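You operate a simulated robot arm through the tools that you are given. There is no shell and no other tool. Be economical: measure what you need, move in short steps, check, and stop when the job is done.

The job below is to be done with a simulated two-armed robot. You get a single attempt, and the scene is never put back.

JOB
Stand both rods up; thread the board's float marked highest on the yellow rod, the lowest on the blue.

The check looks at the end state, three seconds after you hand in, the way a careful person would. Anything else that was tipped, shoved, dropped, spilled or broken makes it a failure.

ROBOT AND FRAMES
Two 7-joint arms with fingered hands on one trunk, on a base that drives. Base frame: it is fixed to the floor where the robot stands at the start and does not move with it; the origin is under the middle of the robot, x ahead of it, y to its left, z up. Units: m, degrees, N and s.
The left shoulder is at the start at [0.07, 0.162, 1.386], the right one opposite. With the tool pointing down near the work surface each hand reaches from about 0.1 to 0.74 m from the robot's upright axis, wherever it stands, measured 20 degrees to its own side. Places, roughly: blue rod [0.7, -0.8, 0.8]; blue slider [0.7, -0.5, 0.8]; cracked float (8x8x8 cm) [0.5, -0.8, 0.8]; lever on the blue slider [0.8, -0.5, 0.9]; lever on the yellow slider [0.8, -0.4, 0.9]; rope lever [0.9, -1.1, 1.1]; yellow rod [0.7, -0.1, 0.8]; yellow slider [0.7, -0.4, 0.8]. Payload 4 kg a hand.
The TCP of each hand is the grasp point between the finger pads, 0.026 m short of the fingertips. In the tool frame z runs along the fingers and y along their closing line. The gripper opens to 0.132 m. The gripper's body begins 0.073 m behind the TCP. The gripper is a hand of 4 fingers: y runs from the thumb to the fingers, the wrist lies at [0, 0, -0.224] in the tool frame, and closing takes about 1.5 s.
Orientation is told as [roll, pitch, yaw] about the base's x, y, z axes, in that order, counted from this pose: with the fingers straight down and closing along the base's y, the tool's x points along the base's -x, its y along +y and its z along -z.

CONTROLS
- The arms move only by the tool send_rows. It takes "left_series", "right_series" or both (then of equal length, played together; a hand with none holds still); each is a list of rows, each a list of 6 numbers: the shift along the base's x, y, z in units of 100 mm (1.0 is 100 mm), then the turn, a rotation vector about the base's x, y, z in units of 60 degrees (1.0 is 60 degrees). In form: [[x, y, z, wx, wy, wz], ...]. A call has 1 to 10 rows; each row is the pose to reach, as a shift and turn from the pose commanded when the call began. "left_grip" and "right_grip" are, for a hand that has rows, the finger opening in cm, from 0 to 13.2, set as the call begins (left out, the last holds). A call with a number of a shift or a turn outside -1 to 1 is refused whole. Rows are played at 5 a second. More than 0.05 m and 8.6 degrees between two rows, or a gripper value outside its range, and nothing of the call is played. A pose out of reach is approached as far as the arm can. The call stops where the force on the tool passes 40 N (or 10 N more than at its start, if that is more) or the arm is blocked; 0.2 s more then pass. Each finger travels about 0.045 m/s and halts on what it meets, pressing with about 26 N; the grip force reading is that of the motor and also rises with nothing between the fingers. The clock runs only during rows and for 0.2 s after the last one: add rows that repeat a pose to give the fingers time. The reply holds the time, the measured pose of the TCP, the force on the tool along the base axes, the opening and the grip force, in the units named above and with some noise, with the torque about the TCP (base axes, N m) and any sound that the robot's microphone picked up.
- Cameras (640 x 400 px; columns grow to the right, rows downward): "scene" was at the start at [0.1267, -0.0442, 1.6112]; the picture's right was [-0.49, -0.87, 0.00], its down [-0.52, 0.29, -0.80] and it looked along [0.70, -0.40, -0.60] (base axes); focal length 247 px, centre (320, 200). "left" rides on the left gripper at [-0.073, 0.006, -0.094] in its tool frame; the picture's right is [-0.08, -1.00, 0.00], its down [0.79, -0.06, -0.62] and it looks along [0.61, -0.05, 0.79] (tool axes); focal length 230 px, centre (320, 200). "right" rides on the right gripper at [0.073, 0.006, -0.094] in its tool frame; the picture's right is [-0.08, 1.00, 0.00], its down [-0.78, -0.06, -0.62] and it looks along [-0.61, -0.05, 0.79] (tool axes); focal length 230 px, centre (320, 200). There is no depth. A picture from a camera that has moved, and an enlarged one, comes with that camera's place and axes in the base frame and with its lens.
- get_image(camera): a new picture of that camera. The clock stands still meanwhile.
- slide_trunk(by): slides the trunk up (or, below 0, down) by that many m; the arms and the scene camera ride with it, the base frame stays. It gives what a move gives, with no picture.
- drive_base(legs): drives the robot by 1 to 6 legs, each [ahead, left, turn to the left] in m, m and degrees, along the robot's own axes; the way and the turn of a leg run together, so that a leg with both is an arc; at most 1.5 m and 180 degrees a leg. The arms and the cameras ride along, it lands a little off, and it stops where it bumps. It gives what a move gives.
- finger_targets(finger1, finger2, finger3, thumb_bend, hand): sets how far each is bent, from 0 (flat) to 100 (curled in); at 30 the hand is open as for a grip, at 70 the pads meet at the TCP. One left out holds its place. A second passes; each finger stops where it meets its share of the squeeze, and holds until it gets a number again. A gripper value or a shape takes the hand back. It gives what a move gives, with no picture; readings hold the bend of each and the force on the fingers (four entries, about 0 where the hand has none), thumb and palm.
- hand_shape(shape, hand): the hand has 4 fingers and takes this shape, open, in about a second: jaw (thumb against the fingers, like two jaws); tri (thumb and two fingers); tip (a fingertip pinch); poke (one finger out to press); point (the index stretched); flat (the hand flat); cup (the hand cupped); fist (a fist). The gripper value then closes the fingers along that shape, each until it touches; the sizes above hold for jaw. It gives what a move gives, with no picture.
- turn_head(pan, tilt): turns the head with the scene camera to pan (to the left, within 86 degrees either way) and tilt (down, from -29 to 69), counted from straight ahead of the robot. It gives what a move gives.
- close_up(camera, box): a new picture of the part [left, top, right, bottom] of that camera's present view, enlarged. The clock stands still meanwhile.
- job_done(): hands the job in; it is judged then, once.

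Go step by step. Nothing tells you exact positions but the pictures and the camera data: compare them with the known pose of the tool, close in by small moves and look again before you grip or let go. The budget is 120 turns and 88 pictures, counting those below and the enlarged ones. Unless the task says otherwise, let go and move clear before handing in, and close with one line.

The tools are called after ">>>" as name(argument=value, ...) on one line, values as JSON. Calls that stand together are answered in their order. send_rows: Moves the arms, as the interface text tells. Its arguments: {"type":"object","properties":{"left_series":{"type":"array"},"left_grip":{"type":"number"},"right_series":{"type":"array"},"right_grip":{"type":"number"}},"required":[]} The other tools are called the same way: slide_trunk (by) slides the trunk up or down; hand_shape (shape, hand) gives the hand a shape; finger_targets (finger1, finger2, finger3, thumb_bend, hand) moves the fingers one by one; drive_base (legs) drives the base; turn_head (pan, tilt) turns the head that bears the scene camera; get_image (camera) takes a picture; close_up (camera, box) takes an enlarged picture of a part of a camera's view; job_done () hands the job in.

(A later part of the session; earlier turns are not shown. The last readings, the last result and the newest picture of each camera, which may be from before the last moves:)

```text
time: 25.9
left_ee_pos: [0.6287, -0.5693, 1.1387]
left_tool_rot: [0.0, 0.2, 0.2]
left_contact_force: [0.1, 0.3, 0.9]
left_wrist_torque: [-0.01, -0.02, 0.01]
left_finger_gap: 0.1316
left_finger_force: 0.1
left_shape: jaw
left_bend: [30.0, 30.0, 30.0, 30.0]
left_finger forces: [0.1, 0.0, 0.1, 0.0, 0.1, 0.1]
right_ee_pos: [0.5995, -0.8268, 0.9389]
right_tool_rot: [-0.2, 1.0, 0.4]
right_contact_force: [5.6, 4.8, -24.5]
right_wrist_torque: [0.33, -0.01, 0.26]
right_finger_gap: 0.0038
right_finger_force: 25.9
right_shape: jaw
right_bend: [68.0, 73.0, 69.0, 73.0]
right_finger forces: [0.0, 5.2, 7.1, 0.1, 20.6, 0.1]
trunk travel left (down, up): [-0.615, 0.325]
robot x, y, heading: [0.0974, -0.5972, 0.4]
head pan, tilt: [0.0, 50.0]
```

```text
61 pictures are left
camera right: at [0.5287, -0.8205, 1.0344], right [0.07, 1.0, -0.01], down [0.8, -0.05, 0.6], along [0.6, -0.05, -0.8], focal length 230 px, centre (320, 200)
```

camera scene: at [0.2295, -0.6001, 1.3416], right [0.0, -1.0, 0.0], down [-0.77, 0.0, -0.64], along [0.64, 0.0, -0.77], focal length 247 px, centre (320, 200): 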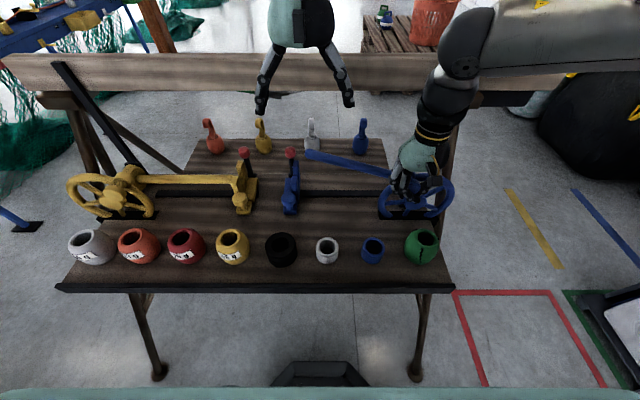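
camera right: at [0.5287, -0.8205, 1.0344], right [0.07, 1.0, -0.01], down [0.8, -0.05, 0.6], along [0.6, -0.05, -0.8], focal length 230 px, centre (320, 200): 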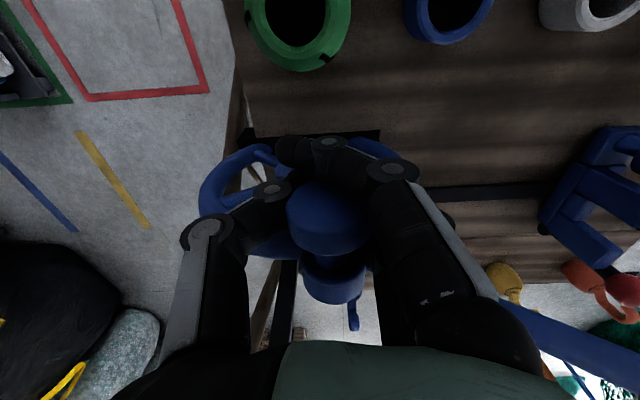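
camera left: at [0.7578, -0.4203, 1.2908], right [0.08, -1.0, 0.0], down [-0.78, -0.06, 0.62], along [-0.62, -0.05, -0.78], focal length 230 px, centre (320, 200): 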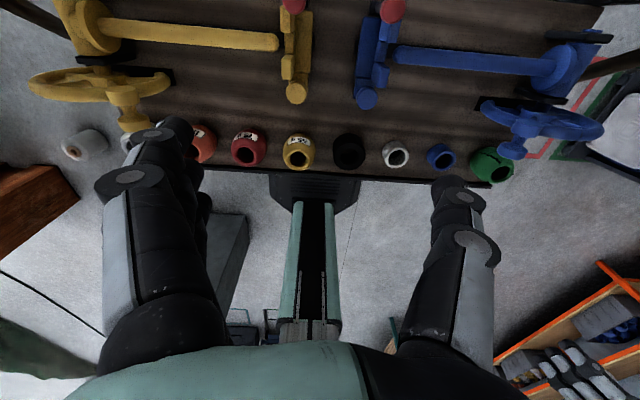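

Rod is up about 45° with no obstruction. I continue with the z eased down along the far side of the arc.

>>> send_rows(right_series=[[0, -0.06, -0.06, 0, 0, 0], [0, -0.14, -0.06, 0, 0, 0], [0, -0.23, -0.07, 0, 0, 0], [0, -0.32, -0.08, 0, 0, 0]])

>>> get_image(camera="scene")

```text
time: 26.9
left_ee_pos: [0.6293, -0.5693, 1.1395]
left_tool_rot: [-0.1, 0.1, 0.2]
left_contact_force: [-1.0, 1.1, -1.4]
left_wrist_torque: [0.03, 0.02, -0.01]
left_finger_gap: 0.1319
left_finger_force: 0.2
left_shape: jaw
left_bend: [30.0, 30.0, 30.0, 30.0]
left_finger forces: [0.1, 0.0, 0.0, 0.0, 0.0, 0.0]
right_ee_pos: [0.5978, -0.86, 0.9339]
right_tool_rot: [-0.2, 0.9, 0.2]
right_contact_force: [2.8, 6.5, -4.9]
right_wrist_torque: [-0.02, 0.04, 0.14]
right_finger_gap: 0.0036
right_finger_force: 26.2
right_shape: jaw
right_bend: [68.0, 74.0, 70.0, 75.0]
right_finger forces: [0.0, 3.1, 4.9, 0.0, 7.6, 0.1]
trunk travel left (down, up): [-0.615, 0.325]
robot x, y, heading: [0.1008, -0.5955, 0.1]
head pan, tilt: [0.0, 50.0]
```

```text
60 pictures are left
camera scene: at [0.2269, -0.597, 1.3419], right [0.0, -1.0, 0.0], down [-0.77, 0.0, -0.64], along [0.64, 0.0, -0.77], focal length 247 px, centre (320, 200)
```

scene: 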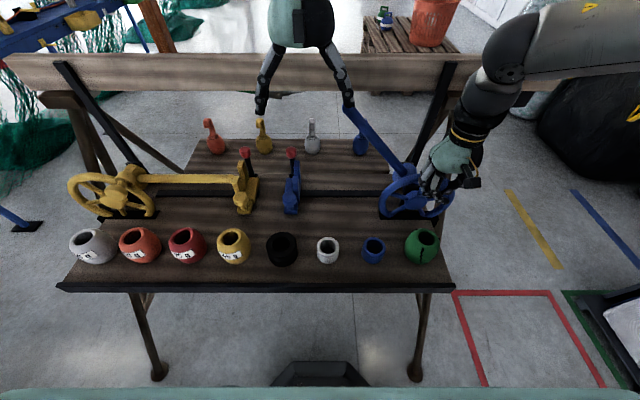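

Rod is at roughly 60°. I check the grip closely before continuing, since the thumb load dropped.

>>> close_up(camera="scene", box=[340, 100, 500, 225])

>>> get_image(camera="right")

```text
3.20 times, centred on (420, 162) of scene
camera zoom: at [0.2269, -0.597, 1.3419], right [0.0, -1.0, 0.0], down [-0.77, 0.0, -0.64], along [0.64, 0.0, -0.77], focal length 791 px, centre (0, 320)
```

zoom: 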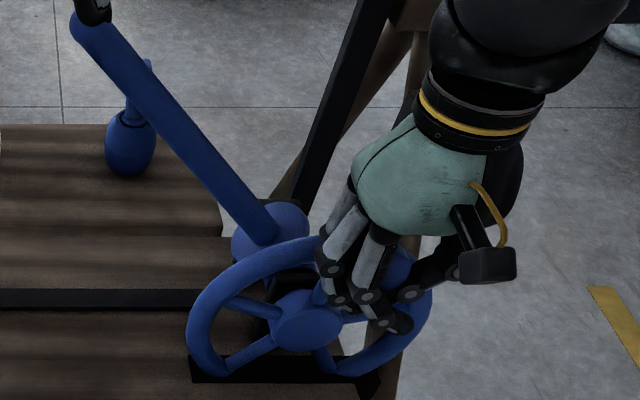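

```text
58 pictures are left
camera right: at [0.527, -0.8527, 1.0281], right [0.07, 1.0, -0.01], down [0.79, -0.05, 0.61], along [0.6, -0.05, -0.8], focal length 230 px, centre (320, 200)
```

right: 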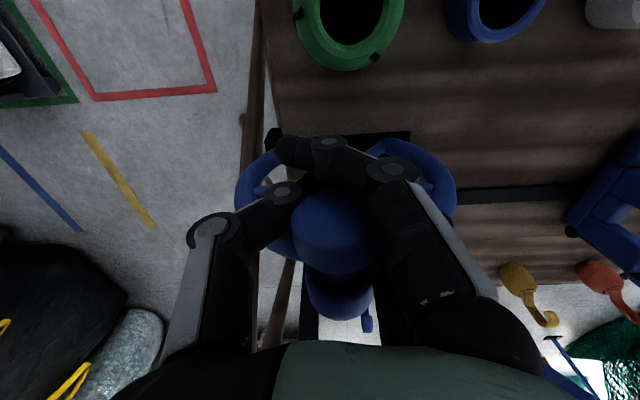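

The cap sits captured between palm and fingers; fine. I continue to push toward vertical.

>>> send_rows(right_series=[[0, -0.1, 0.0, 0, 0, 0], [0, -0.2, -0.02, 0, 0, 0], [0, -0.3, -0.05, 0, 0, 0], [0, -0.4, -0.08, 0, 0, 0]])

>>> get_image(camera="scene")

```text
time: 27.9
left_ee_pos: [0.6286, -0.5691, 1.1403]
left_tool_rot: [-0.1, 0.0, 0.2]
left_contact_force: [0.9, 0.9, -1.0]
left_wrist_torque: [0.02, 0.01, 0.01]
left_finger_gap: 0.1317
left_finger_force: 0.1
left_shape: jaw
left_bend: [30.0, 30.0, 30.0, 30.0]
left_finger forces: [0.0, 0.0, 0.1, 0.0, 0.1, 0.0]
right_ee_pos: [0.5978, -0.9, 0.924]
right_tool_rot: [-0.3, 0.8, 0.2]
right_contact_force: [-0.9, 10.6, -8.1]
right_wrist_torque: [-0.11, 0.0, 0.18]
right_finger_gap: 0.0032
right_finger_force: 26.6
right_shape: jaw
right_bend: [68.0, 74.0, 70.0, 75.0]
right_finger forces: [0.0, 4.0, 6.8, 0.0, 9.3, 0.1]
trunk travel left (down, up): [-0.615, 0.325]
robot x, y, heading: [0.0924, -0.5973, 0.1]
head pan, tilt: [0.0, 50.0]
```

```text
57 pictures are left
camera scene: at [0.2269, -0.5965, 1.3417], right [0.0, -1.0, 0.0], down [-0.77, 0.0, -0.64], along [0.64, 0.0, -0.77], focal length 247 px, centre (320, 200)
```

scene: 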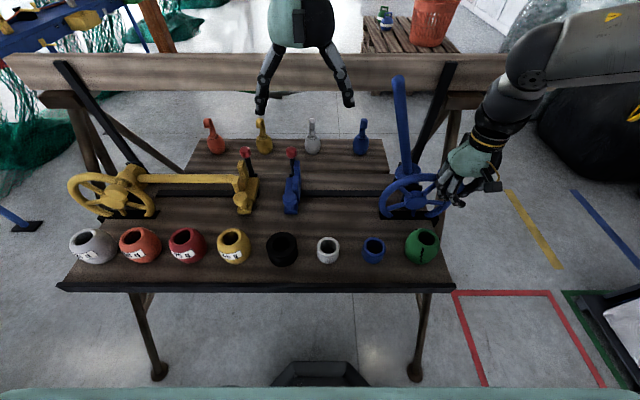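

The rod is still about 19° from vertical by geometry. I continue the last bit.

>>> send_rows(right_series=[[0, -0.08, -0.03, 0, 0, 0], [0, -0.16, -0.07, 0, 0, 0], [0, -0.24, -0.11, 0, 0, 0]])

>>> get_image(camera="scene")

```text
time: 28.7
left_ee_pos: [0.6303, -0.5681, 1.1393]
left_tool_rot: [-0.2, 0.2, 0.2]
left_contact_force: [0.0, -0.6, 1.1]
left_wrist_torque: [0.02, 0.01, 0.02]
left_finger_gap: 0.1322
left_finger_force: 0.1
left_shape: jaw
left_bend: [30.0, 30.0, 30.0, 30.0]
left_finger forces: [0.1, 0.0, 0.1, 0.0, 0.0, 0.0]
right_ee_pos: [0.5983, -0.9237, 0.9121]
right_tool_rot: [-0.3, 1.1, 0.3]
right_contact_force: [-1.4, 15.6, -17.9]
right_wrist_torque: [-0.09, 0.14, 0.22]
right_finger_gap: 0.0033
right_finger_force: 25.5
right_shape: jaw
right_bend: [68.0, 74.0, 69.0, 74.0]
right_finger forces: [0.1, 8.4, 10.3, 0.0, 12.4, 0.0]
trunk travel left (down, up): [-0.615, 0.325]
robot x, y, heading: [0.0999, -0.6007, 0.0]
head pan, tilt: [0.0, 50.0]
```

```text
56 pictures are left
camera scene: at [0.2277, -0.5959, 1.3415], right [0.0, -1.0, 0.0], down [-0.77, 0.0, -0.64], along [0.64, 0.0, -0.77], focal length 247 px, centre (320, 200)
```

scene: 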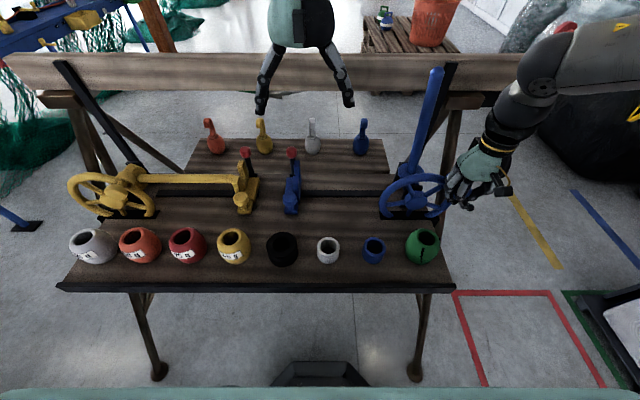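

Nearly vertical now. I zoom to judge precisely.

>>> close_up(camera="scene", box=[360, 50, 520, 225])

```text
2.29 times, centred on (440, 138) of scene
camera zoom: at [0.2277, -0.5959, 1.3415], right [0.0, -1.0, 0.0], down [-0.77, 0.0, -0.64], along [0.64, 0.0, -0.77], focal length 565 px, centre (46, 343)
```

zoom: 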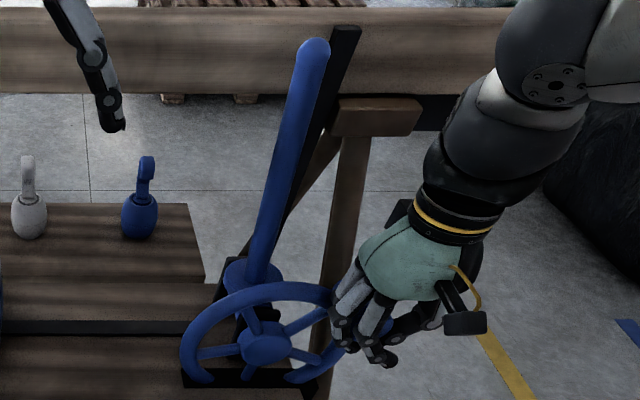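

By the vertical's vanishing point, the rod still leans about 6° toward +y. One more small push.

>>> send_rows(right_series=[[0, -0.03, -0.06, 0, 0, 0], [0, -0.07, -0.12, 0, 0, 0], [0, -0.07, -0.12, 0, 0, 0]])

>>> close_up(camera="scene", box=[360, 50, 520, 225])

```text
time: 29.5
left_ee_pos: [0.6281, -0.5673, 1.1406]
left_tool_rot: [0.0, 0.1, 0.2]
left_contact_force: [-0.2, 0.6, 0.3]
left_wrist_torque: [-0.01, 0.01, -0.02]
left_finger_gap: 0.1319
left_finger_force: 0.0
left_shape: jaw
left_bend: [30.0, 30.0, 30.0, 30.0]
left_finger forces: [0.1, 0.0, 0.0, 0.0, 0.0, 0.0]
right_ee_pos: [0.5982, -0.929, 0.9031]
right_tool_rot: [-0.4, 0.7, 0.2]
right_contact_force: [-2.1, 14.7, -2.1]
right_wrist_torque: [-0.06, -0.03, 0.23]
right_finger_gap: 0.0033
right_finger_force: 26.0
right_shape: jaw
right_bend: [68.0, 74.0, 70.0, 74.0]
right_finger forces: [0.0, 5.6, 6.9, 0.0, 6.8, 0.0]
trunk travel left (down, up): [-0.615, 0.325]
robot x, y, heading: [0.0974, -0.5993, -0.0]
head pan, tilt: [0.0, 50.0]
```

```text
2.29 times, centred on (440, 138) of scene
camera zoom: at [0.226, -0.5957, 1.342], right [0.0, -1.0, 0.0], down [-0.77, 0.0, -0.64], along [0.64, 0.0, -0.77], focal length 565 px, centre (46, 343)
```

zoom: 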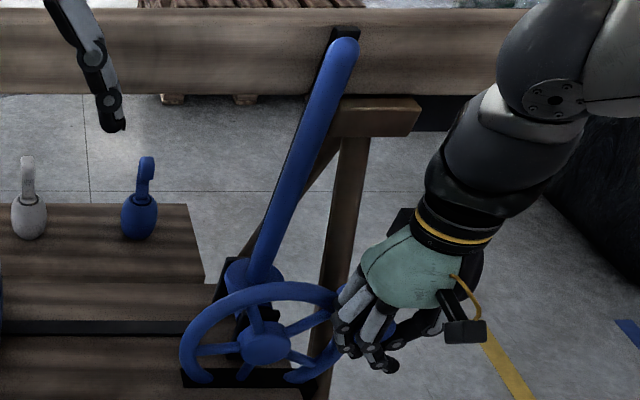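

Within ~2° of vertical. I test whether the wheel holds by itself: open the right hand slowly and look.

>>> send_rows(right_series=[[0, -0.02, -0.03, 0, 0, 0], [0, -0.02, -0.03, 0, 0, 0], [0, -0.02, -0.03, 0, 0, 0]], right_grip=2.5)

>>> close_up(camera="scene", box=[360, 50, 520, 225])

```text
time: 30.3
left_ee_pos: [0.6264, -0.5708, 1.1403]
left_tool_rot: [0.0, 0.0, 0.2]
left_contact_force: [0.0, -0.2, -0.7]
left_wrist_torque: [-0.02, -0.02, -0.01]
left_finger_gap: 0.1321
left_finger_force: 0.0
left_shape: jaw
left_bend: [30.0, 30.0, 30.0, 30.0]
left_finger forces: [0.0, 0.0, 0.0, 0.1, 0.0, 0.0]
right_ee_pos: [0.5973, -0.9335, 0.8992]
right_tool_rot: [-0.4, 0.8, 0.0]
right_contact_force: [0.7, 0.4, 0.0]
right_wrist_torque: [-0.02, 0.0, -0.01]
right_finger_gap: 0.0248
right_finger_force: 0.1
right_shape: jaw
right_bend: [73.0, 73.0, 73.0, 70.0]
right_finger forces: [0.1, 0.0, 0.0, 0.1, 0.0, 0.1]
trunk travel left (down, up): [-0.615, 0.325]
robot x, y, heading: [0.0962, -0.5976, 0.1]
head pan, tilt: [0.0, 50.0]
```

```text
2.29 times, centred on (440, 138) of scene
camera zoom: at [0.2259, -0.5975, 1.3419], right [0.0, -1.0, 0.0], down [-0.77, 0.0, -0.64], along [0.64, 0.0, -0.77], focal length 565 px, centre (46, 343)
```

zoom: 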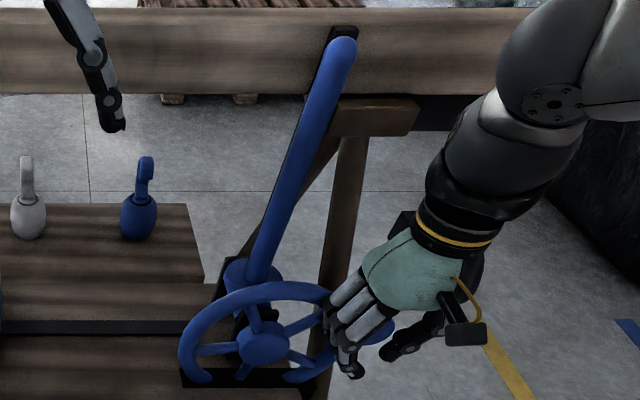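

The rod stays up with no force on the hand; I leave the right hand as a loose guard. Next: left hand goes over the blue slider's knob at about (0.645, -0.515, 0.846).

>>> send_rows(left_series=[[0.05, 0.2, -0.35, 0, 0, 0], [0.1, 0.4, -0.7, 0, 0, 0], [0.1, 0.55, -1.0, 0, 0, 0], [0.1, 0.55, -1.0, 0, 0, 0]], left_grip=7)

>>> send_rows(left_series=[[0.02, 0, -0.4, 0, 0, 0], [0.02, 0, -0.7, 0, 0, 0]])

>>> get_image(camera="left")

>>> close_up(camera="scene", box=[210, 120, 370, 220])

```text
time: 31.3
left_ee_pos: [0.6376, -0.5162, 1.039]
left_tool_rot: [0.0, 0.0, 0.1]
left_contact_force: [0.1, -0.1, -0.4]
left_wrist_torque: [0.01, 0.0, -0.01]
left_finger_gap: 0.0711
left_finger_force: 0.0
left_shape: jaw
left_bend: [72.0, 72.0, 72.0, 70.0]
left_finger forces: [0.0, 0.0, 0.0, 0.0, 0.0, 0.0]
right_ee_pos: [0.5978, -0.9324, 0.898]
right_tool_rot: [-0.3, 0.9, 0.1]
right_contact_force: [-0.4, -0.2, -0.4]
right_wrist_torque: [0.04, 0.01, -0.01]
right_finger_gap: 0.0246
right_finger_force: 0.0
right_shape: jaw
right_bend: [73.0, 73.0, 73.0, 70.0]
right_finger forces: [0.1, 0.0, 0.0, 0.1, 0.0, 0.1]
trunk travel left (down, up): [-0.615, 0.325]
robot x, y, heading: [0.0954, -0.5988, 0.0]
head pan, tilt: [0.0, 50.0]
```

```text
time: 31.9
left_ee_pos: [0.6407, -0.5147, 0.9696]
left_tool_rot: [-0.2, 0.1, 0.2]
left_contact_force: [-0.3, -0.3, -0.1]
left_wrist_torque: [-0.04, 0.0, -0.01]
left_finger_gap: 0.0705
left_finger_force: 0.1
left_shape: jaw
left_bend: [72.0, 72.0, 72.0, 70.0]
left_finger forces: [0.0, 0.1, 0.0, 0.0, 0.0, 0.0]
right_ee_pos: [0.5974, -0.9331, 0.8988]
right_tool_rot: [-0.5, 0.7, 0.3]
right_contact_force: [-0.7, -0.5, 0.7]
right_wrist_torque: [-0.03, 0.01, 0.03]
right_finger_gap: 0.0244
right_finger_force: 0.0
right_shape: jaw
right_bend: [73.0, 73.0, 73.0, 70.0]
right_finger forces: [0.1, 0.1, 0.2, 0.0, 0.1, 0.0]
trunk travel left (down, up): [-0.615, 0.325]
robot x, y, heading: [0.1007, -0.5958, 0.2]
head pan, tilt: [0.0, 50.0]
```

```text
52 pictures are left
camera left: at [0.7145, -0.5093, 1.0629], right [0.08, -1.0, 0.0], down [-0.78, -0.06, 0.62], along [-0.62, -0.05, -0.79], focal length 230 px, centre (320, 200)
```

left: 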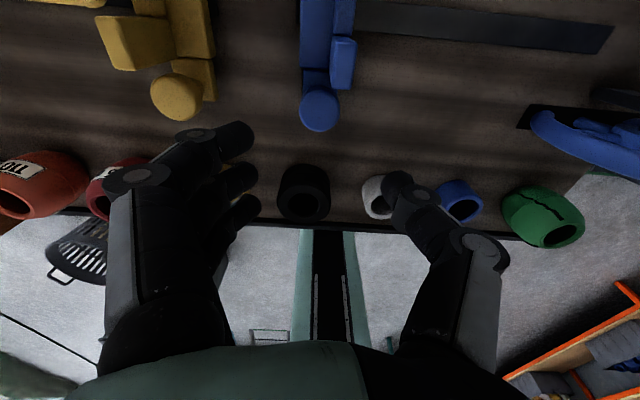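

```text
4.00 times, centred on (290, 170) of scene
camera zoom: at [0.2262, -0.5975, 1.3419], right [0.0, -1.0, 0.0], down [-0.77, 0.0, -0.64], along [0.64, 0.0, -0.77], focal length 989 px, centre (440, 320)
```

zoom: 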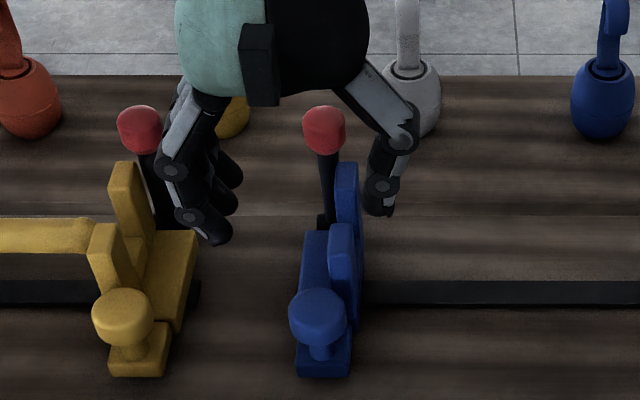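

On reflection the fork (prong tops z≈0.87) is too low to meet a standing rod and its rail ends before the pivot; it only guards the lying rod tip, and it is already clear. I'll leave sliders alone if the rod holds; I check the rod again.

>>> close_up(camera="scene", box=[360, 50, 520, 150])

>>> close_up(camera="scene", box=[360, 140, 460, 225])

```text
4.00 times, centred on (440, 100) of scene
camera zoom: at [0.2262, -0.5975, 1.3419], right [0.0, -1.0, 0.0], down [-0.77, 0.0, -0.64], along [0.64, 0.0, -0.77], focal length 989 px, centre (-160, 600)
```

zoom: 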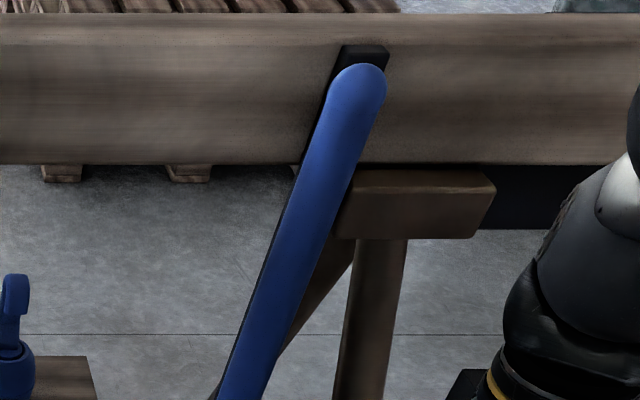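

```text
4.71 times, centred on (410, 182) of scene
camera zoom: at [0.2262, -0.5975, 1.3419], right [0.0, -1.0, 0.0], down [-0.77, 0.0, -0.64], along [0.64, 0.0, -0.77], focal length 1163 px, centre (-104, 282)
```

zoom: 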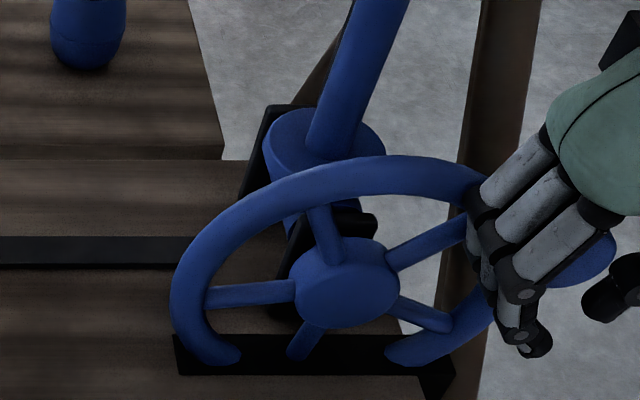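

Rod remains steady, 2° short of vertical. I regrip the crank and nudge it slightly to true it, then release.

>>> send_rows(right_series=[[0, 0, 0, 0, 0, 0], [0, 0, 0, 0, 0, 0], [0, 0, 0, 0, 0, 0], [0, -0.02, -0.02, 0, 0, 0], [0, -0.02, -0.02, 0, 0, 0]], right_grip=0.3)

>>> close_up(camera="scene", box=[360, 50, 520, 150])

```text
time: 33.1
left_ee_pos: [0.641, -0.514, 0.9705]
left_tool_rot: [-0.1, 0.0, 0.2]
left_contact_force: [0.5, 0.1, 0.0]
left_wrist_torque: [0.01, -0.02, -0.01]
left_finger_gap: 0.0708
left_finger_force: 0.1
left_shape: jaw
left_bend: [72.0, 72.0, 72.0, 70.0]
left_finger forces: [0.0, 0.0, 0.0, 0.1, 0.0, 0.0]
right_ee_pos: [0.5981, -0.932, 0.8978]
right_tool_rot: [-0.3, 0.7, 0.3]
right_contact_force: [-1.0, 9.2, 3.1]
right_wrist_torque: [-0.04, 0.0, 0.01]
right_finger_gap: 0.0044
right_finger_force: 0.2
right_shape: jaw
right_bend: [70.0, 70.0, 70.0, 70.0]
right_finger forces: [0.0, 7.2, 0.0, 0.1, 0.0, 0.1]
trunk travel left (down, up): [-0.615, 0.325]
robot x, y, heading: [0.0961, -0.5971, 0.0]
head pan, tilt: [0.0, 50.0]
```

```text
4.00 times, centred on (440, 100) of scene
camera zoom: at [0.2256, -0.5959, 1.342], right [0.0, -1.0, 0.0], down [-0.77, 0.0, -0.64], along [0.64, 0.0, -0.77], focal length 989 px, centre (-160, 600)
```

zoom: 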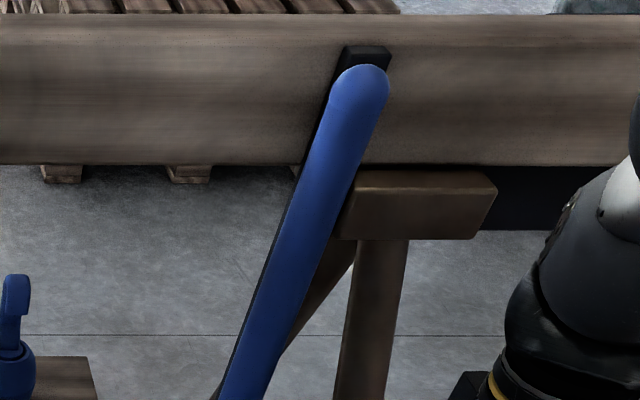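

Little changed; I push a few mm more to see whether it's at a stop.

>>> send_rows(right_series=[[0, -0.03, -0.03, 0, 0, 0], [0, -0.06, -0.05, 0, 0, 0], [0, -0.06, -0.05, 0, 0, 0]])

>>> close_up(camera="scene", box=[360, 50, 520, 150])

```text
time: 33.9
left_ee_pos: [0.6402, -0.5121, 0.9695]
left_tool_rot: [-0.2, 0.0, 0.2]
left_contact_force: [-0.8, 0.5, 0.1]
left_wrist_torque: [-0.01, 0.02, 0.03]
left_finger_gap: 0.0708
left_finger_force: 0.1
left_shape: jaw
left_bend: [72.0, 72.0, 72.0, 70.0]
left_finger forces: [0.1, 0.0, 0.0, 0.1, 0.1, 0.0]
right_ee_pos: [0.5985, -0.9383, 0.8936]
right_tool_rot: [-0.4, 0.6, 0.3]
right_contact_force: [-2.8, 14.9, 7.2]
right_wrist_torque: [-0.08, -0.07, 0.1]
right_finger_gap: 0.0054
right_finger_force: 0.0
right_shape: jaw
right_bend: [70.0, 70.0, 70.0, 70.0]
right_finger forces: [0.0, 13.8, 0.0, 0.0, 0.1, 0.1]
trunk travel left (down, up): [-0.615, 0.325]
robot x, y, heading: [0.1, -0.6005, 0.1]
head pan, tilt: [0.0, 50.0]
```

```text
4.00 times, centred on (440, 100) of scene
camera zoom: at [0.2249, -0.5945, 1.3421], right [0.0, -1.0, 0.0], down [-0.77, 0.0, -0.64], along [0.64, 0.0, -0.77], focal length 989 px, centre (-160, 600)
```

zoom: 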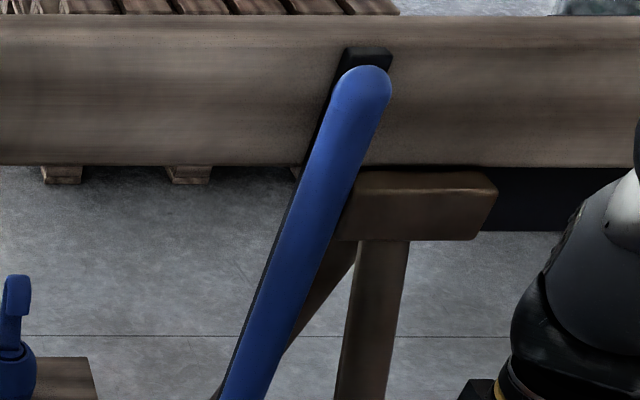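

The crank doesn't advance under 15 N, so it's at its end stop—vertical. I release, lift the right hand clear, and re-check that the rod stays.

>>> send_rows(right_series=[[0, 0.03, 0.03, 0, 0, 0], [0, 0.03, 0.03, 0, 0, 0], [0, 0.03, 0.03, 0, 0, 0], [0, 0.03, 0.03, 0, 0, 0], [0, 0.03, 0.03, 0, 0, 0], [0, 0.03, 0.03, 0, 0, 0], [0, 0.0, 0.4, 0, 0, 0], [0, 0.0, 0.8, 0, 0, 0], [-0.3, 0.0, 1.0, 0, 0, 0]], right_grip=8)

>>> send_rows(left_series=[[0, 0, 0.4, 0, 0, 0], [0, 0, 0.8, 0, 0, 0], [-0.2, 0, 1.0, 0, 0, 0]], right_series=[[-0.3, 0, 0.3, 0, 0, 0], [-0.6, 0, 0.6, 0, 0, 0], [-0.9, 0, 0.9, 0, 0, 0]])

>>> get_image(camera="scene")

```text
time: 35.9
left_ee_pos: [0.6413, -0.5153, 0.9713]
left_tool_rot: [0.0, -0.1, 0.3]
left_contact_force: [0.6, 0.2, -0.1]
left_wrist_torque: [0.01, -0.03, -0.02]
left_finger_gap: 0.0708
left_finger_force: 0.0
left_shape: jaw
left_bend: [72.0, 72.0, 72.0, 70.0]
left_finger forces: [0.1, 0.1, 0.0, 0.0, 0.1, 0.2]
right_ee_pos: [0.5639, -0.9416, 0.9954]
right_tool_rot: [-0.4, 0.8, 0.2]
right_contact_force: [-0.1, -0.1, -0.1]
right_wrist_torque: [0.02, -0.04, 0.0]
right_finger_gap: 0.0794
right_finger_force: 0.0
right_shape: jaw
right_bend: [71.0, 71.0, 71.0, 70.0]
right_finger forces: [0.0, 0.0, 0.0, 0.0, 0.1, 0.0]
trunk travel left (down, up): [-0.615, 0.325]
robot x, y, heading: [0.0997, -0.5938, 0.2]
head pan, tilt: [0.0, 50.0]
```

```text
time: 36.7
left_ee_pos: [0.6158, -0.5134, 1.0712]
left_tool_rot: [-0.2, 0.0, 0.3]
left_contact_force: [-0.2, 0.2, -0.2]
left_wrist_torque: [0.02, -0.04, -0.02]
left_finger_gap: 0.0707
left_finger_force: 0.0
left_shape: jaw
left_bend: [72.0, 72.0, 72.0, 70.0]
left_finger forces: [0.0, 0.0, 0.0, 0.0, 0.0, 0.0]
right_ee_pos: [0.4755, -0.9433, 1.0845]
right_tool_rot: [-0.3, 0.7, 0.2]
right_contact_force: [-0.5, 0.2, -0.2]
right_wrist_torque: [0.02, -0.05, 0.0]
right_finger_gap: 0.0795
right_finger_force: 0.0
right_shape: jaw
right_bend: [71.0, 71.0, 71.0, 70.0]
right_finger forces: [0.0, 0.1, 0.0, 0.0, 0.0, 0.0]
trunk travel left (down, up): [-0.615, 0.325]
robot x, y, heading: [0.0928, -0.5942, 0.3]
head pan, tilt: [0.0, 50.0]
```

```text
46 pictures are left
camera scene: at [0.2235, -0.5964, 1.3421], right [0.0, -1.0, 0.0], down [-0.76, 0.0, -0.64], along [0.64, 0.0, -0.76], focal length 247 px, centre (320, 200)
```

scene: 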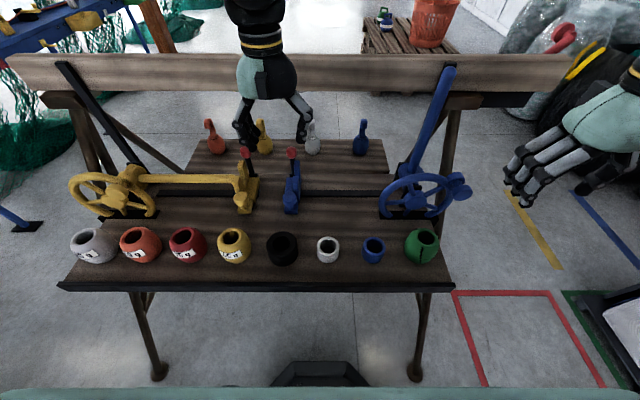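

The blue rod stands on its own. Now I drive 0.2 m left to reach the yellow wheel with the left hand and the 45 g float with the right.

>>> drive_base(legs=[[0, 0.2, 0]])

>>> get_image(camera="scene")

```text
time: 38.3
left_ee_pos: [0.6188, -0.3127, 1.0709]
left_tool_rot: [0.1, 0.1, 0.3]
left_contact_force: [0.8, 0.6, -0.3]
left_wrist_torque: [0.03, -0.02, -0.03]
left_finger_gap: 0.0706
left_finger_force: 0.1
left_shape: jaw
left_bend: [72.0, 72.0, 72.0, 70.0]
left_finger forces: [0.0, 0.0, 0.0, 0.1, 0.0, 0.1]
right_ee_pos: [0.4781, -0.7428, 1.0815]
right_tool_rot: [-0.3, 0.8, 0.3]
right_contact_force: [-0.2, 0.2, -0.2]
right_wrist_torque: [0.0, -0.02, 0.03]
right_finger_gap: 0.0792
right_finger_force: 0.1
right_shape: jaw
right_bend: [71.0, 71.0, 71.0, 70.0]
right_finger forces: [0.1, 0.1, 0.1, 0.0, 0.0, 0.0]
trunk travel left (down, up): [-0.615, 0.325]
robot x, y, heading: [0.0985, -0.3961, 0.4]
head pan, tilt: [0.0, 50.0]
```

```text
45 pictures are left
camera scene: at [0.2252, -0.3978, 1.3419], right [0.0, -1.0, 0.0], down [-0.77, 0.0, -0.64], along [0.64, 0.0, -0.77], focal length 247 px, centre (320, 200)
```

scene: 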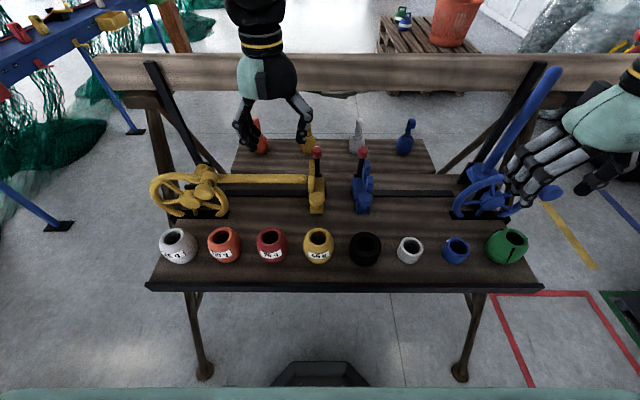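

I bring the left hand above the yellow crank cap, estimated at (0.605, -0.127, 0.914), and check with its camera.

>>> send_rows(left_series=[[-0.05, 0.4, 0, 0, 0, 0], [-0.1, 0.8, 0, 0, 0, 0], [-0.15, 1.0, 0, 0, 0, 0]], left_grip=8)

>>> send_rows(left_series=[[0, 0.4, 0, 0, 0, 0], [0, 0.85, -0.1, 0, 0, 0], [0, 0.85, -0.5, 0, 0, 0], [0, 0.85, -0.7, 0, 0, 0]])

>>> get_image(camera="left")

>>> close_up(camera="scene", box=[130, 130, 290, 230])

```text
time: 39.1
left_ee_pos: [0.6029, -0.2102, 1.0706]
left_tool_rot: [-0.1, 0.1, 0.2]
left_contact_force: [0.5, -1.2, 0.4]
left_wrist_torque: [-0.01, -0.03, -0.03]
left_finger_gap: 0.0795
left_finger_force: 0.1
left_shape: jaw
left_bend: [71.0, 71.0, 71.0, 70.0]
left_finger forces: [0.0, 0.0, 0.0, 0.0, 0.1, 0.0]
right_ee_pos: [0.4779, -0.7421, 1.0822]
right_tool_rot: [-0.3, 0.8, 0.4]
right_contact_force: [0.2, 0.9, 0.4]
right_wrist_torque: [0.02, 0.0, -0.01]
right_finger_gap: 0.0793
right_finger_force: 0.1
right_shape: jaw
right_bend: [71.0, 71.0, 71.0, 70.0]
right_finger forces: [0.1, 0.0, 0.1, 0.1, 0.1, 0.1]
trunk travel left (down, up): [-0.615, 0.325]
robot x, y, heading: [0.0958, -0.3969, 0.2]
head pan, tilt: [0.0, 50.0]
```

```text
time: 40.1
left_ee_pos: [0.6024, -0.1253, 1.0012]
left_tool_rot: [-0.1, 0.0, 0.4]
left_contact_force: [-0.2, 0.0, 0.3]
left_wrist_torque: [-0.01, -0.01, -0.01]
left_finger_gap: 0.0794
left_finger_force: 0.0
left_shape: jaw
left_bend: [71.0, 71.0, 71.0, 70.0]
left_finger forces: [0.0, 0.0, 0.1, 0.0, 0.0, 0.0]
right_ee_pos: [0.4786, -0.7413, 1.0831]
right_tool_rot: [-0.2, 0.7, 0.3]
right_contact_force: [0.5, 0.2, 0.0]
right_wrist_torque: [-0.03, -0.03, 0.02]
right_finger_gap: 0.0793
right_finger_force: 0.0
right_shape: jaw
right_bend: [71.0, 71.0, 71.0, 70.0]
right_finger forces: [0.0, 0.1, 0.1, 0.0, 0.0, 0.0]
trunk travel left (down, up): [-0.615, 0.325]
robot x, y, heading: [0.0962, -0.3992, 0.2]
head pan, tilt: [0.0, 50.0]
```

```text
44 pictures are left
camera left: at [0.6754, -0.1194, 1.0947], right [0.08, -1.0, 0.0], down [-0.78, -0.07, 0.62], along [-0.61, -0.05, -0.79], focal length 230 px, centre (320, 200)
```

left: 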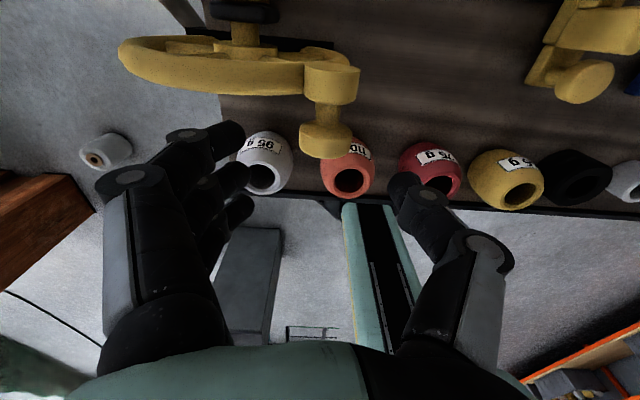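

```text
4.00 times, centred on (210, 180) of scene
camera zoom: at [0.2251, -0.3964, 1.342], right [0.0, -1.0, 0.0], down [-0.77, 0.0, -0.64], along [0.64, 0.0, -0.77], focal length 989 px, centre (760, 280)
```

zoom: 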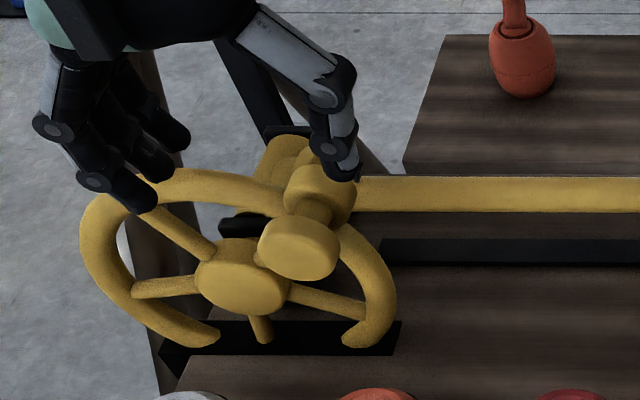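

Cap sits at (0.602, -0.131, 0.918). I descend and close.

>>> send_rows(left_series=[[0, -0.06, -0.3, 0, 0, 0], [0, -0.06, -0.6, 0, 0, 0], [0, -0.06, -0.85, 0, 0, 0]])

>>> send_rows(left_series=[[0, 0, 0, 0, 0, 0], [0, 0, 0, 0, 0, 0], [0, 0, 0, 0, 0, 0], [0, 0, 0, 0, 0, 0], [0, 0, 0, 0, 0, 0], [0, 0, 0, 0, 0, 0], [0, 0, 0, 0, 0, 0], [0, 0, 0, 0, 0, 0], [0, 0, 0, 0, 0, 0]], left_grip=1.0)

>>> get_image(camera="left")

```text
time: 40.9
left_ee_pos: [0.601, -0.134, 0.9154]
left_tool_rot: [0.0, 0.1, 0.4]
left_contact_force: [-6.6, 0.0, 3.1]
left_wrist_torque: [0.18, -0.14, 0.35]
left_finger_gap: 0.0799
left_finger_force: 0.1
left_shape: jaw
left_bend: [71.0, 71.0, 71.0, 70.0]
left_finger forces: [6.0, 0.0, 0.1, 0.0, 0.1, 0.0]
right_ee_pos: [0.477, -0.7424, 1.0816]
right_tool_rot: [-0.3, 0.8, 0.3]
right_contact_force: [1.2, 0.3, -0.6]
right_wrist_torque: [0.0, -0.02, -0.02]
right_finger_gap: 0.0794
right_finger_force: 0.1
right_shape: jaw
right_bend: [71.0, 71.0, 71.0, 70.0]
right_finger forces: [0.0, 0.0, 0.1, 0.0, 0.0, 0.1]
trunk travel left (down, up): [-0.615, 0.325]
robot x, y, heading: [0.0961, -0.3989, 0.5]
head pan, tilt: [0.0, 50.0]
```

```text
time: 42.9
left_ee_pos: [0.6, -0.1342, 0.9156]
left_tool_rot: [-0.1, 0.0, 0.3]
left_contact_force: [-9.4, -5.5, -6.7]
left_wrist_torque: [-0.1, 0.01, 0.34]
left_finger_gap: 0.0088
left_finger_force: 26.0
left_shape: jaw
left_bend: [74.0, 72.0, 68.0, 73.0]
left_finger forces: [6.4, 8.9, 0.0, 0.1, 20.4, 0.1]
right_ee_pos: [0.4768, -0.7438, 1.0829]
right_tool_rot: [-0.3, 0.7, 0.3]
right_contact_force: [-0.2, -1.1, 0.2]
right_wrist_torque: [-0.04, -0.02, 0.0]
right_finger_gap: 0.0796
right_finger_force: 0.0
right_shape: jaw
right_bend: [71.0, 71.0, 71.0, 70.0]
right_finger forces: [0.0, 0.1, 0.1, 0.1, 0.0, 0.0]
trunk travel left (down, up): [-0.615, 0.325]
robot x, y, heading: [0.1001, -0.4005, 0.3]
head pan, tilt: [0.0, 50.0]
```

```text
42 pictures are left
camera left: at [0.6746, -0.1289, 1.0091], right [0.08, -1.0, 0.0], down [-0.78, -0.06, 0.62], along [-0.62, -0.05, -0.79], focal length 230 px, centre (320, 200)
```

left: 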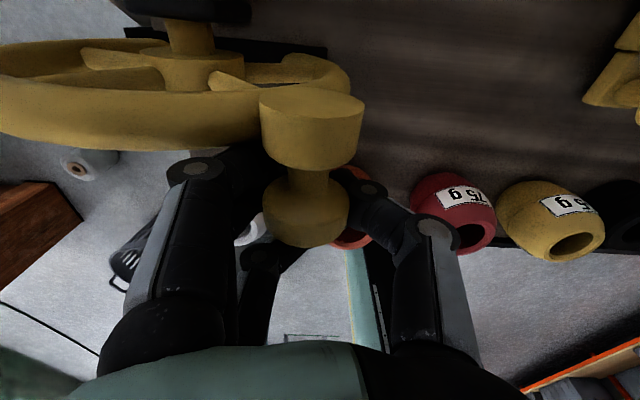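

Gripped around the neck. I replay the mirrored path that worked on the blue wheel, moving toward +y.

>>> send_rows(left_series=[[-0.04, 0.06, 0.04, 0, 0, 0], [-0.05, 0.12, 0.08, 0, 0, 0], [-0.05, 0.19, 0.11, 0, 0, 0], [-0.05, 0.26, 0.135, 0, 0, 0], [-0.05, 0.34, 0.15, 0, 0, 0], [-0.05, 0.44, 0.155, 0, 0, 0], [-0.05, 0.55, 0.15, 0, 0, 0]])

>>> get_image(camera="scene")

```text
time: 44.5
left_ee_pos: [0.5993, -0.0782, 0.9308]
left_tool_rot: [0.0, 0.0, 0.4]
left_contact_force: [-0.2, -6.7, 0.9]
left_wrist_torque: [0.04, 0.0, -0.02]
left_finger_gap: 0.0051
left_finger_force: 26.0
left_shape: jaw
left_bend: [75.0, 73.0, 68.0, 75.0]
left_finger forces: [0.0, 1.2, 0.0, 0.1, 5.0, 0.0]
right_ee_pos: [0.4775, -0.7422, 1.0829]
right_tool_rot: [-0.2, 0.8, 0.3]
right_contact_force: [0.7, 0.4, -0.2]
right_wrist_torque: [0.01, 0.01, 0.0]
right_finger_gap: 0.0793
right_finger_force: 0.1
right_shape: jaw
right_bend: [71.0, 71.0, 71.0, 70.0]
right_finger forces: [0.0, 0.1, 0.0, 0.0, 0.0, 0.0]
trunk travel left (down, up): [-0.615, 0.325]
robot x, y, heading: [0.0968, -0.3972, 0.5]
head pan, tilt: [0.0, 50.0]
```

```text
41 pictures are left
camera scene: at [0.2249, -0.3979, 1.342], right [0.0, -1.0, 0.0], down [-0.77, 0.0, -0.64], along [0.64, 0.0, -0.77], focal length 247 px, centre (320, 200)
```

scene: 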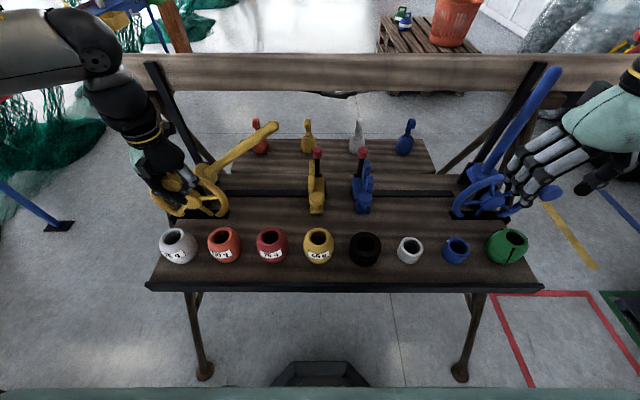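

Rising nicely with low force. Continue to vertical.

>>> send_rows(left_series=[[0, 0.1, 0.0, 0, 0, 0], [0, 0.2, -0.01, 0, 0, 0], [0, 0.32, -0.03, 0, 0, 0], [0, 0.45, -0.05, 0, 0, 0], [0, 0.58, -0.08, 0, 0, 0], [0, 0.72, -0.1, 0, 0, 0], [0, 0.84, -0.15, 0, 0, 0], [0, 0.95, -0.21, 0, 0, 0], [0, 1.0, -0.28, 0, 0, 0]])

>>> close_up(camera="scene", box=[120, 50, 280, 225])

```text
time: 46.5
left_ee_pos: [0.5987, 0.0165, 0.9062]
left_tool_rot: [0.0, -0.1, 0.2]
left_contact_force: [-8.5, -23.7, -1.3]
left_wrist_torque: [-0.04, -0.04, 0.0]
left_finger_gap: 0.0064
left_finger_force: 26.1
left_shape: jaw
left_bend: [75.0, 73.0, 68.0, 76.0]
left_finger forces: [0.1, 6.1, 0.0, 0.0, 22.5, 0.0]
right_ee_pos: [0.4756, -0.747, 1.0813]
right_tool_rot: [0.1, 0.8, 0.2]
right_contact_force: [-0.8, 0.3, 0.3]
right_wrist_torque: [-0.01, 0.0, 0.03]
right_finger_gap: 0.0794
right_finger_force: 0.0
right_shape: jaw
right_bend: [71.0, 71.0, 71.0, 70.0]
right_finger forces: [0.0, 0.0, 0.0, 0.0, 0.0, 0.0]
trunk travel left (down, up): [-0.615, 0.325]
robot x, y, heading: [0.0974, -0.3993, 0.3]
head pan, tilt: [0.0, 50.0]
```

```text
2.29 times, centred on (200, 138) of scene
camera zoom: at [0.2238, -0.4017, 1.3423], right [0.0, -1.0, 0.0], down [-0.77, 0.0, -0.64], along [0.64, 0.01, -0.77], focal length 565 px, centre (594, 343)
```

zoom: 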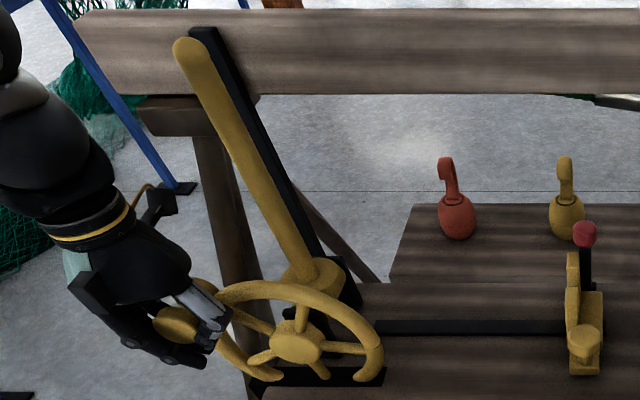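

The yellow rod is vertical at its stop. I release the left hand and lift it away, then look.

>>> send_rows(left_series=[[0, -0.03, 0.0, 0, 0, 0], [0, -0.03, 0.0, 0, 0, 0], [0, -0.03, 0.0, 0, 0, 0], [0, -0.03, 0.0, 0, 0, 0], [0, -0.03, 0, 0, 0, 0], [0, -0.03, 0, 0, 0, 0], [0, -0.03, 0.0, 0, 0, 0], [0, -0.03, 0.4, 0, 0, 0], [0, -0.03, 0.8, 0, 0, 0], [-0.3, 0.0, 1.0, 0, 0, 0]], left_grip=8)

>>> send_rows(left_series=[[-0.3, 0, 0.3, 0, 0, 0], [-0.6, 0, 0.6, 0, 0, 0], [-0.9, 0, 0.9, 0, 0, 0]])

>>> get_image(camera="scene")

```text
time: 48.7
left_ee_pos: [0.5663, 0.0228, 1.0073]
left_tool_rot: [-0.1, 0.0, 0.3]
left_contact_force: [-0.6, -0.1, 0.4]
left_wrist_torque: [-0.03, -0.03, 0.02]
left_finger_gap: 0.0798
left_finger_force: 0.0
left_shape: jaw
left_bend: [71.0, 71.0, 71.0, 70.0]
left_finger forces: [0.0, 0.0, 0.1, 0.1, 0.0, 0.0]
right_ee_pos: [0.4758, -0.7419, 1.0837]
right_tool_rot: [-0.2, 0.8, 0.4]
right_contact_force: [-1.4, -0.8, -0.5]
right_wrist_torque: [-0.03, -0.04, -0.01]
right_finger_gap: 0.0794
right_finger_force: 0.1
right_shape: jaw
right_bend: [71.0, 71.0, 71.0, 70.0]
right_finger forces: [0.0, 0.0, 0.0, 0.1, 0.0, 0.1]
trunk travel left (down, up): [-0.615, 0.325]
robot x, y, heading: [0.0988, -0.4002, 0.4]
head pan, tilt: [0.0, 50.0]
```

```text
time: 49.5
left_ee_pos: [0.5057, -0.0365, 1.0737]
left_tool_rot: [0.0, 0.0, 0.4]
left_contact_force: [-0.3, 0.3, -0.6]
left_wrist_torque: [0.04, 0.0, -0.03]
left_finger_gap: 0.0797
left_finger_force: 0.0
left_shape: jaw
left_bend: [71.0, 71.0, 71.0, 70.0]
left_finger forces: [0.1, 0.0, 0.0, 0.0, 0.1, 0.0]
left hand out of reach, approached as far as the arm can: row 1, 2, 3
right_ee_pos: [0.4773, -0.7444, 1.0828]
right_tool_rot: [-0.2, 0.7, 0.2]
right_contact_force: [0.9, 0.1, 0.4]
right_wrist_torque: [-0.01, -0.03, -0.02]
right_finger_gap: 0.0796
right_finger_force: 0.1
right_shape: jaw
right_bend: [71.0, 71.0, 71.0, 70.0]
right_finger forces: [0.0, 0.1, 0.1, 0.0, 0.0, 0.0]
trunk travel left (down, up): [-0.615, 0.325]
robot x, y, heading: [0.0964, -0.3965, 0.4]
head pan, tilt: [0.0, 50.0]
```

```text
39 pictures are left
camera scene: at [0.2236, -0.3983, 1.342], right [0.0, -1.0, 0.0], down [-0.77, 0.0, -0.64], along [0.64, 0.0, -0.77], focal length 247 px, centre (320, 200)
```

scene: 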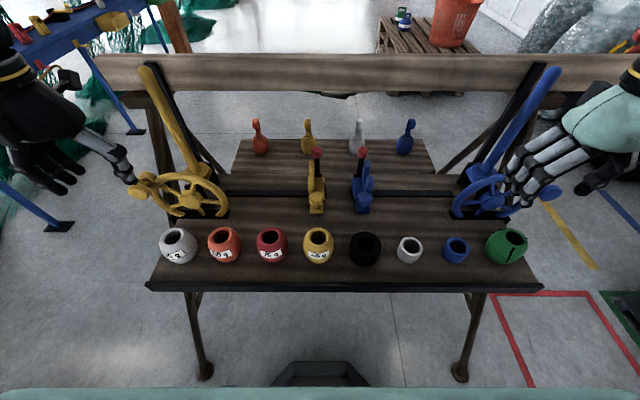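

Both rods stand on their own. Next I'll pick the 110 g (orange) with the left and the 45 g (yellow) with the right; I yaw the hands 45° so the fingers pass between neighbouring floats.

>>> send_rows(left_series=[[0, 0, 0.1, 0, 0, -0.13], [0, 0, 0.2, 0, 0, -0.26], [0, 0, 0.2, 0, 0, -0.39], [0, 0, 0.2, 0, 0, -0.52], [0, 0, 0.2, 0, 0, -0.65], [0, 0, 0.2, 0, 0, -0.75]], right_series=[[-0.1, 0.2, 0.1, 0, 0, 0.13], [-0.1, 0.5, 0.2, 0, 0, 0.26], [-0.1, 0.8, 0.2, 0, 0, 0.39], [-0.1, 1.0, 0.2, 0, 0, 0.52], [-0.1, 1.0, 0.2, 0, 0, 0.65], [-0.1, 1.0, 0.2, 0, 0, 0.75]], left_grip=10, right_grip=10)

>>> send_rows(left_series=[[0, -0.4, 0, 0, 0, 0], [0.0, -0.8, 0, 0, 0, 0], [0.0, -1.0, 0, 0, 0, 0], [0.0, -1.0, 0, 0, 0, 0]], right_series=[[0.1, 0.4, 0, 0, 0, 0], [0.2, 0.8, 0, 0, 0, 0], [0.4, 1.0, 0, 0, 0, 0], [0.4, 1.0, 0, 0, 0, 0]])

```text
time: 50.9
left_ee_pos: [0.4981, -0.0652, 1.0797]
left_tool_rot: [0.1, 0.1, -44.7]
left_contact_force: [0.8, 0.4, -0.4]
left_wrist_torque: [-0.02, -0.01, 0.02]
left_finger_gap: 0.0998
left_finger_force: 0.1
left_shape: jaw
left_bend: [63.0, 63.0, 63.0, 59.0]
left_finger forces: [0.1, 0.1, 0.0, 0.1, 0.0, 0.1]
left hand out of reach, approached as far as the arm can: row 1, 2, 3, 4, 5, 6
right_ee_pos: [0.4679, -0.6431, 1.1022]
right_tool_rot: [-0.2, 0.9, 45.5]
right_contact_force: [0.0, -1.1, -0.1]
right_wrist_torque: [-0.01, 0.01, 0.0]
right_finger_gap: 0.0997
right_finger_force: 0.1
right_shape: jaw
right_bend: [63.0, 63.0, 63.0, 59.0]
right_finger forces: [0.0, 0.0, 0.0, 0.0, 0.0, 0.0]
trunk travel left (down, up): [-0.615, 0.325]
robot x, y, heading: [0.0958, -0.3958, 0.2]
head pan, tilt: [0.0, 50.0]
```

```text
time: 51.9
left_ee_pos: [0.498, -0.1645, 1.0809]
left_tool_rot: [0.0, 0.0, -44.7]
left_contact_force: [-0.3, 0.5, 0.9]
left_wrist_torque: [0.0, -0.02, 0.0]
left_finger_gap: 0.0995
left_finger_force: 0.0
left_shape: jaw
left_bend: [63.0, 63.0, 63.0, 59.0]
left_finger forces: [0.0, 0.0, 0.0, 0.0, 0.0, 0.0]
right_ee_pos: [0.5045, -0.5447, 1.1018]
right_tool_rot: [-0.3, 0.6, 45.3]
right_contact_force: [-0.6, 0.8, -0.1]
right_wrist_torque: [-0.04, 0.0, 0.01]
right_finger_gap: 0.0996
right_finger_force: 0.1
right_shape: jaw
right_bend: [63.0, 63.0, 63.0, 59.0]
right_finger forces: [0.0, 0.0, 0.0, 0.0, 0.0, 0.1]
right hand out of reach, approached as far as the arm can: row 3, 4
trunk travel left (down, up): [-0.615, 0.325]
robot x, y, heading: [0.0992, -0.3979, 0.4]
head pan, tilt: [0.0, 50.0]
```

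I check the left hand over the orange float with its camera and the scene camera.

>>> get_image(camera="left")

>>> close_up(camera="scene", box=[140, 180, 340, 305])

```text
38 pictures are left
camera left: at [0.5544, -0.2126, 1.1743], right [-0.65, -0.76, 0.0], down [-0.6, 0.51, 0.62], along [-0.47, 0.4, -0.79], focal length 230 px, centre (320, 200)
```

left: 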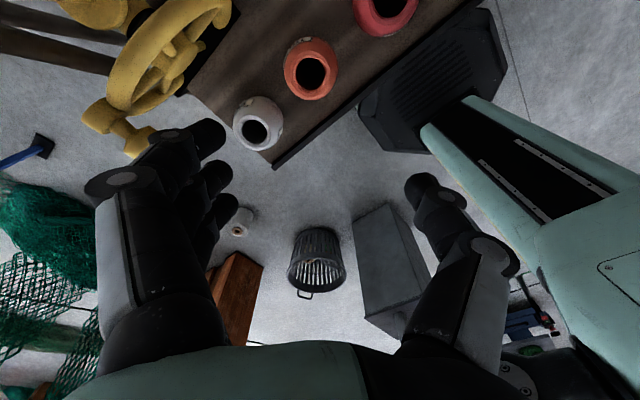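

```text
3.20 times, centred on (240, 242) of scene
camera zoom: at [0.2235, -0.3968, 1.3421], right [0.0, -1.0, 0.0], down [-0.77, 0.0, -0.64], along [0.64, 0.0, -0.77], focal length 791 px, centre (576, 64)
```

zoom: 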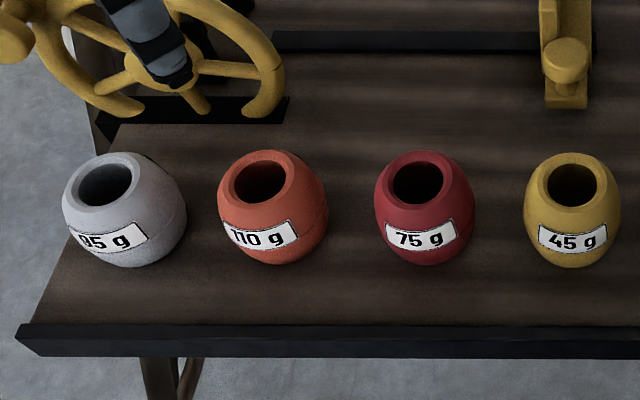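

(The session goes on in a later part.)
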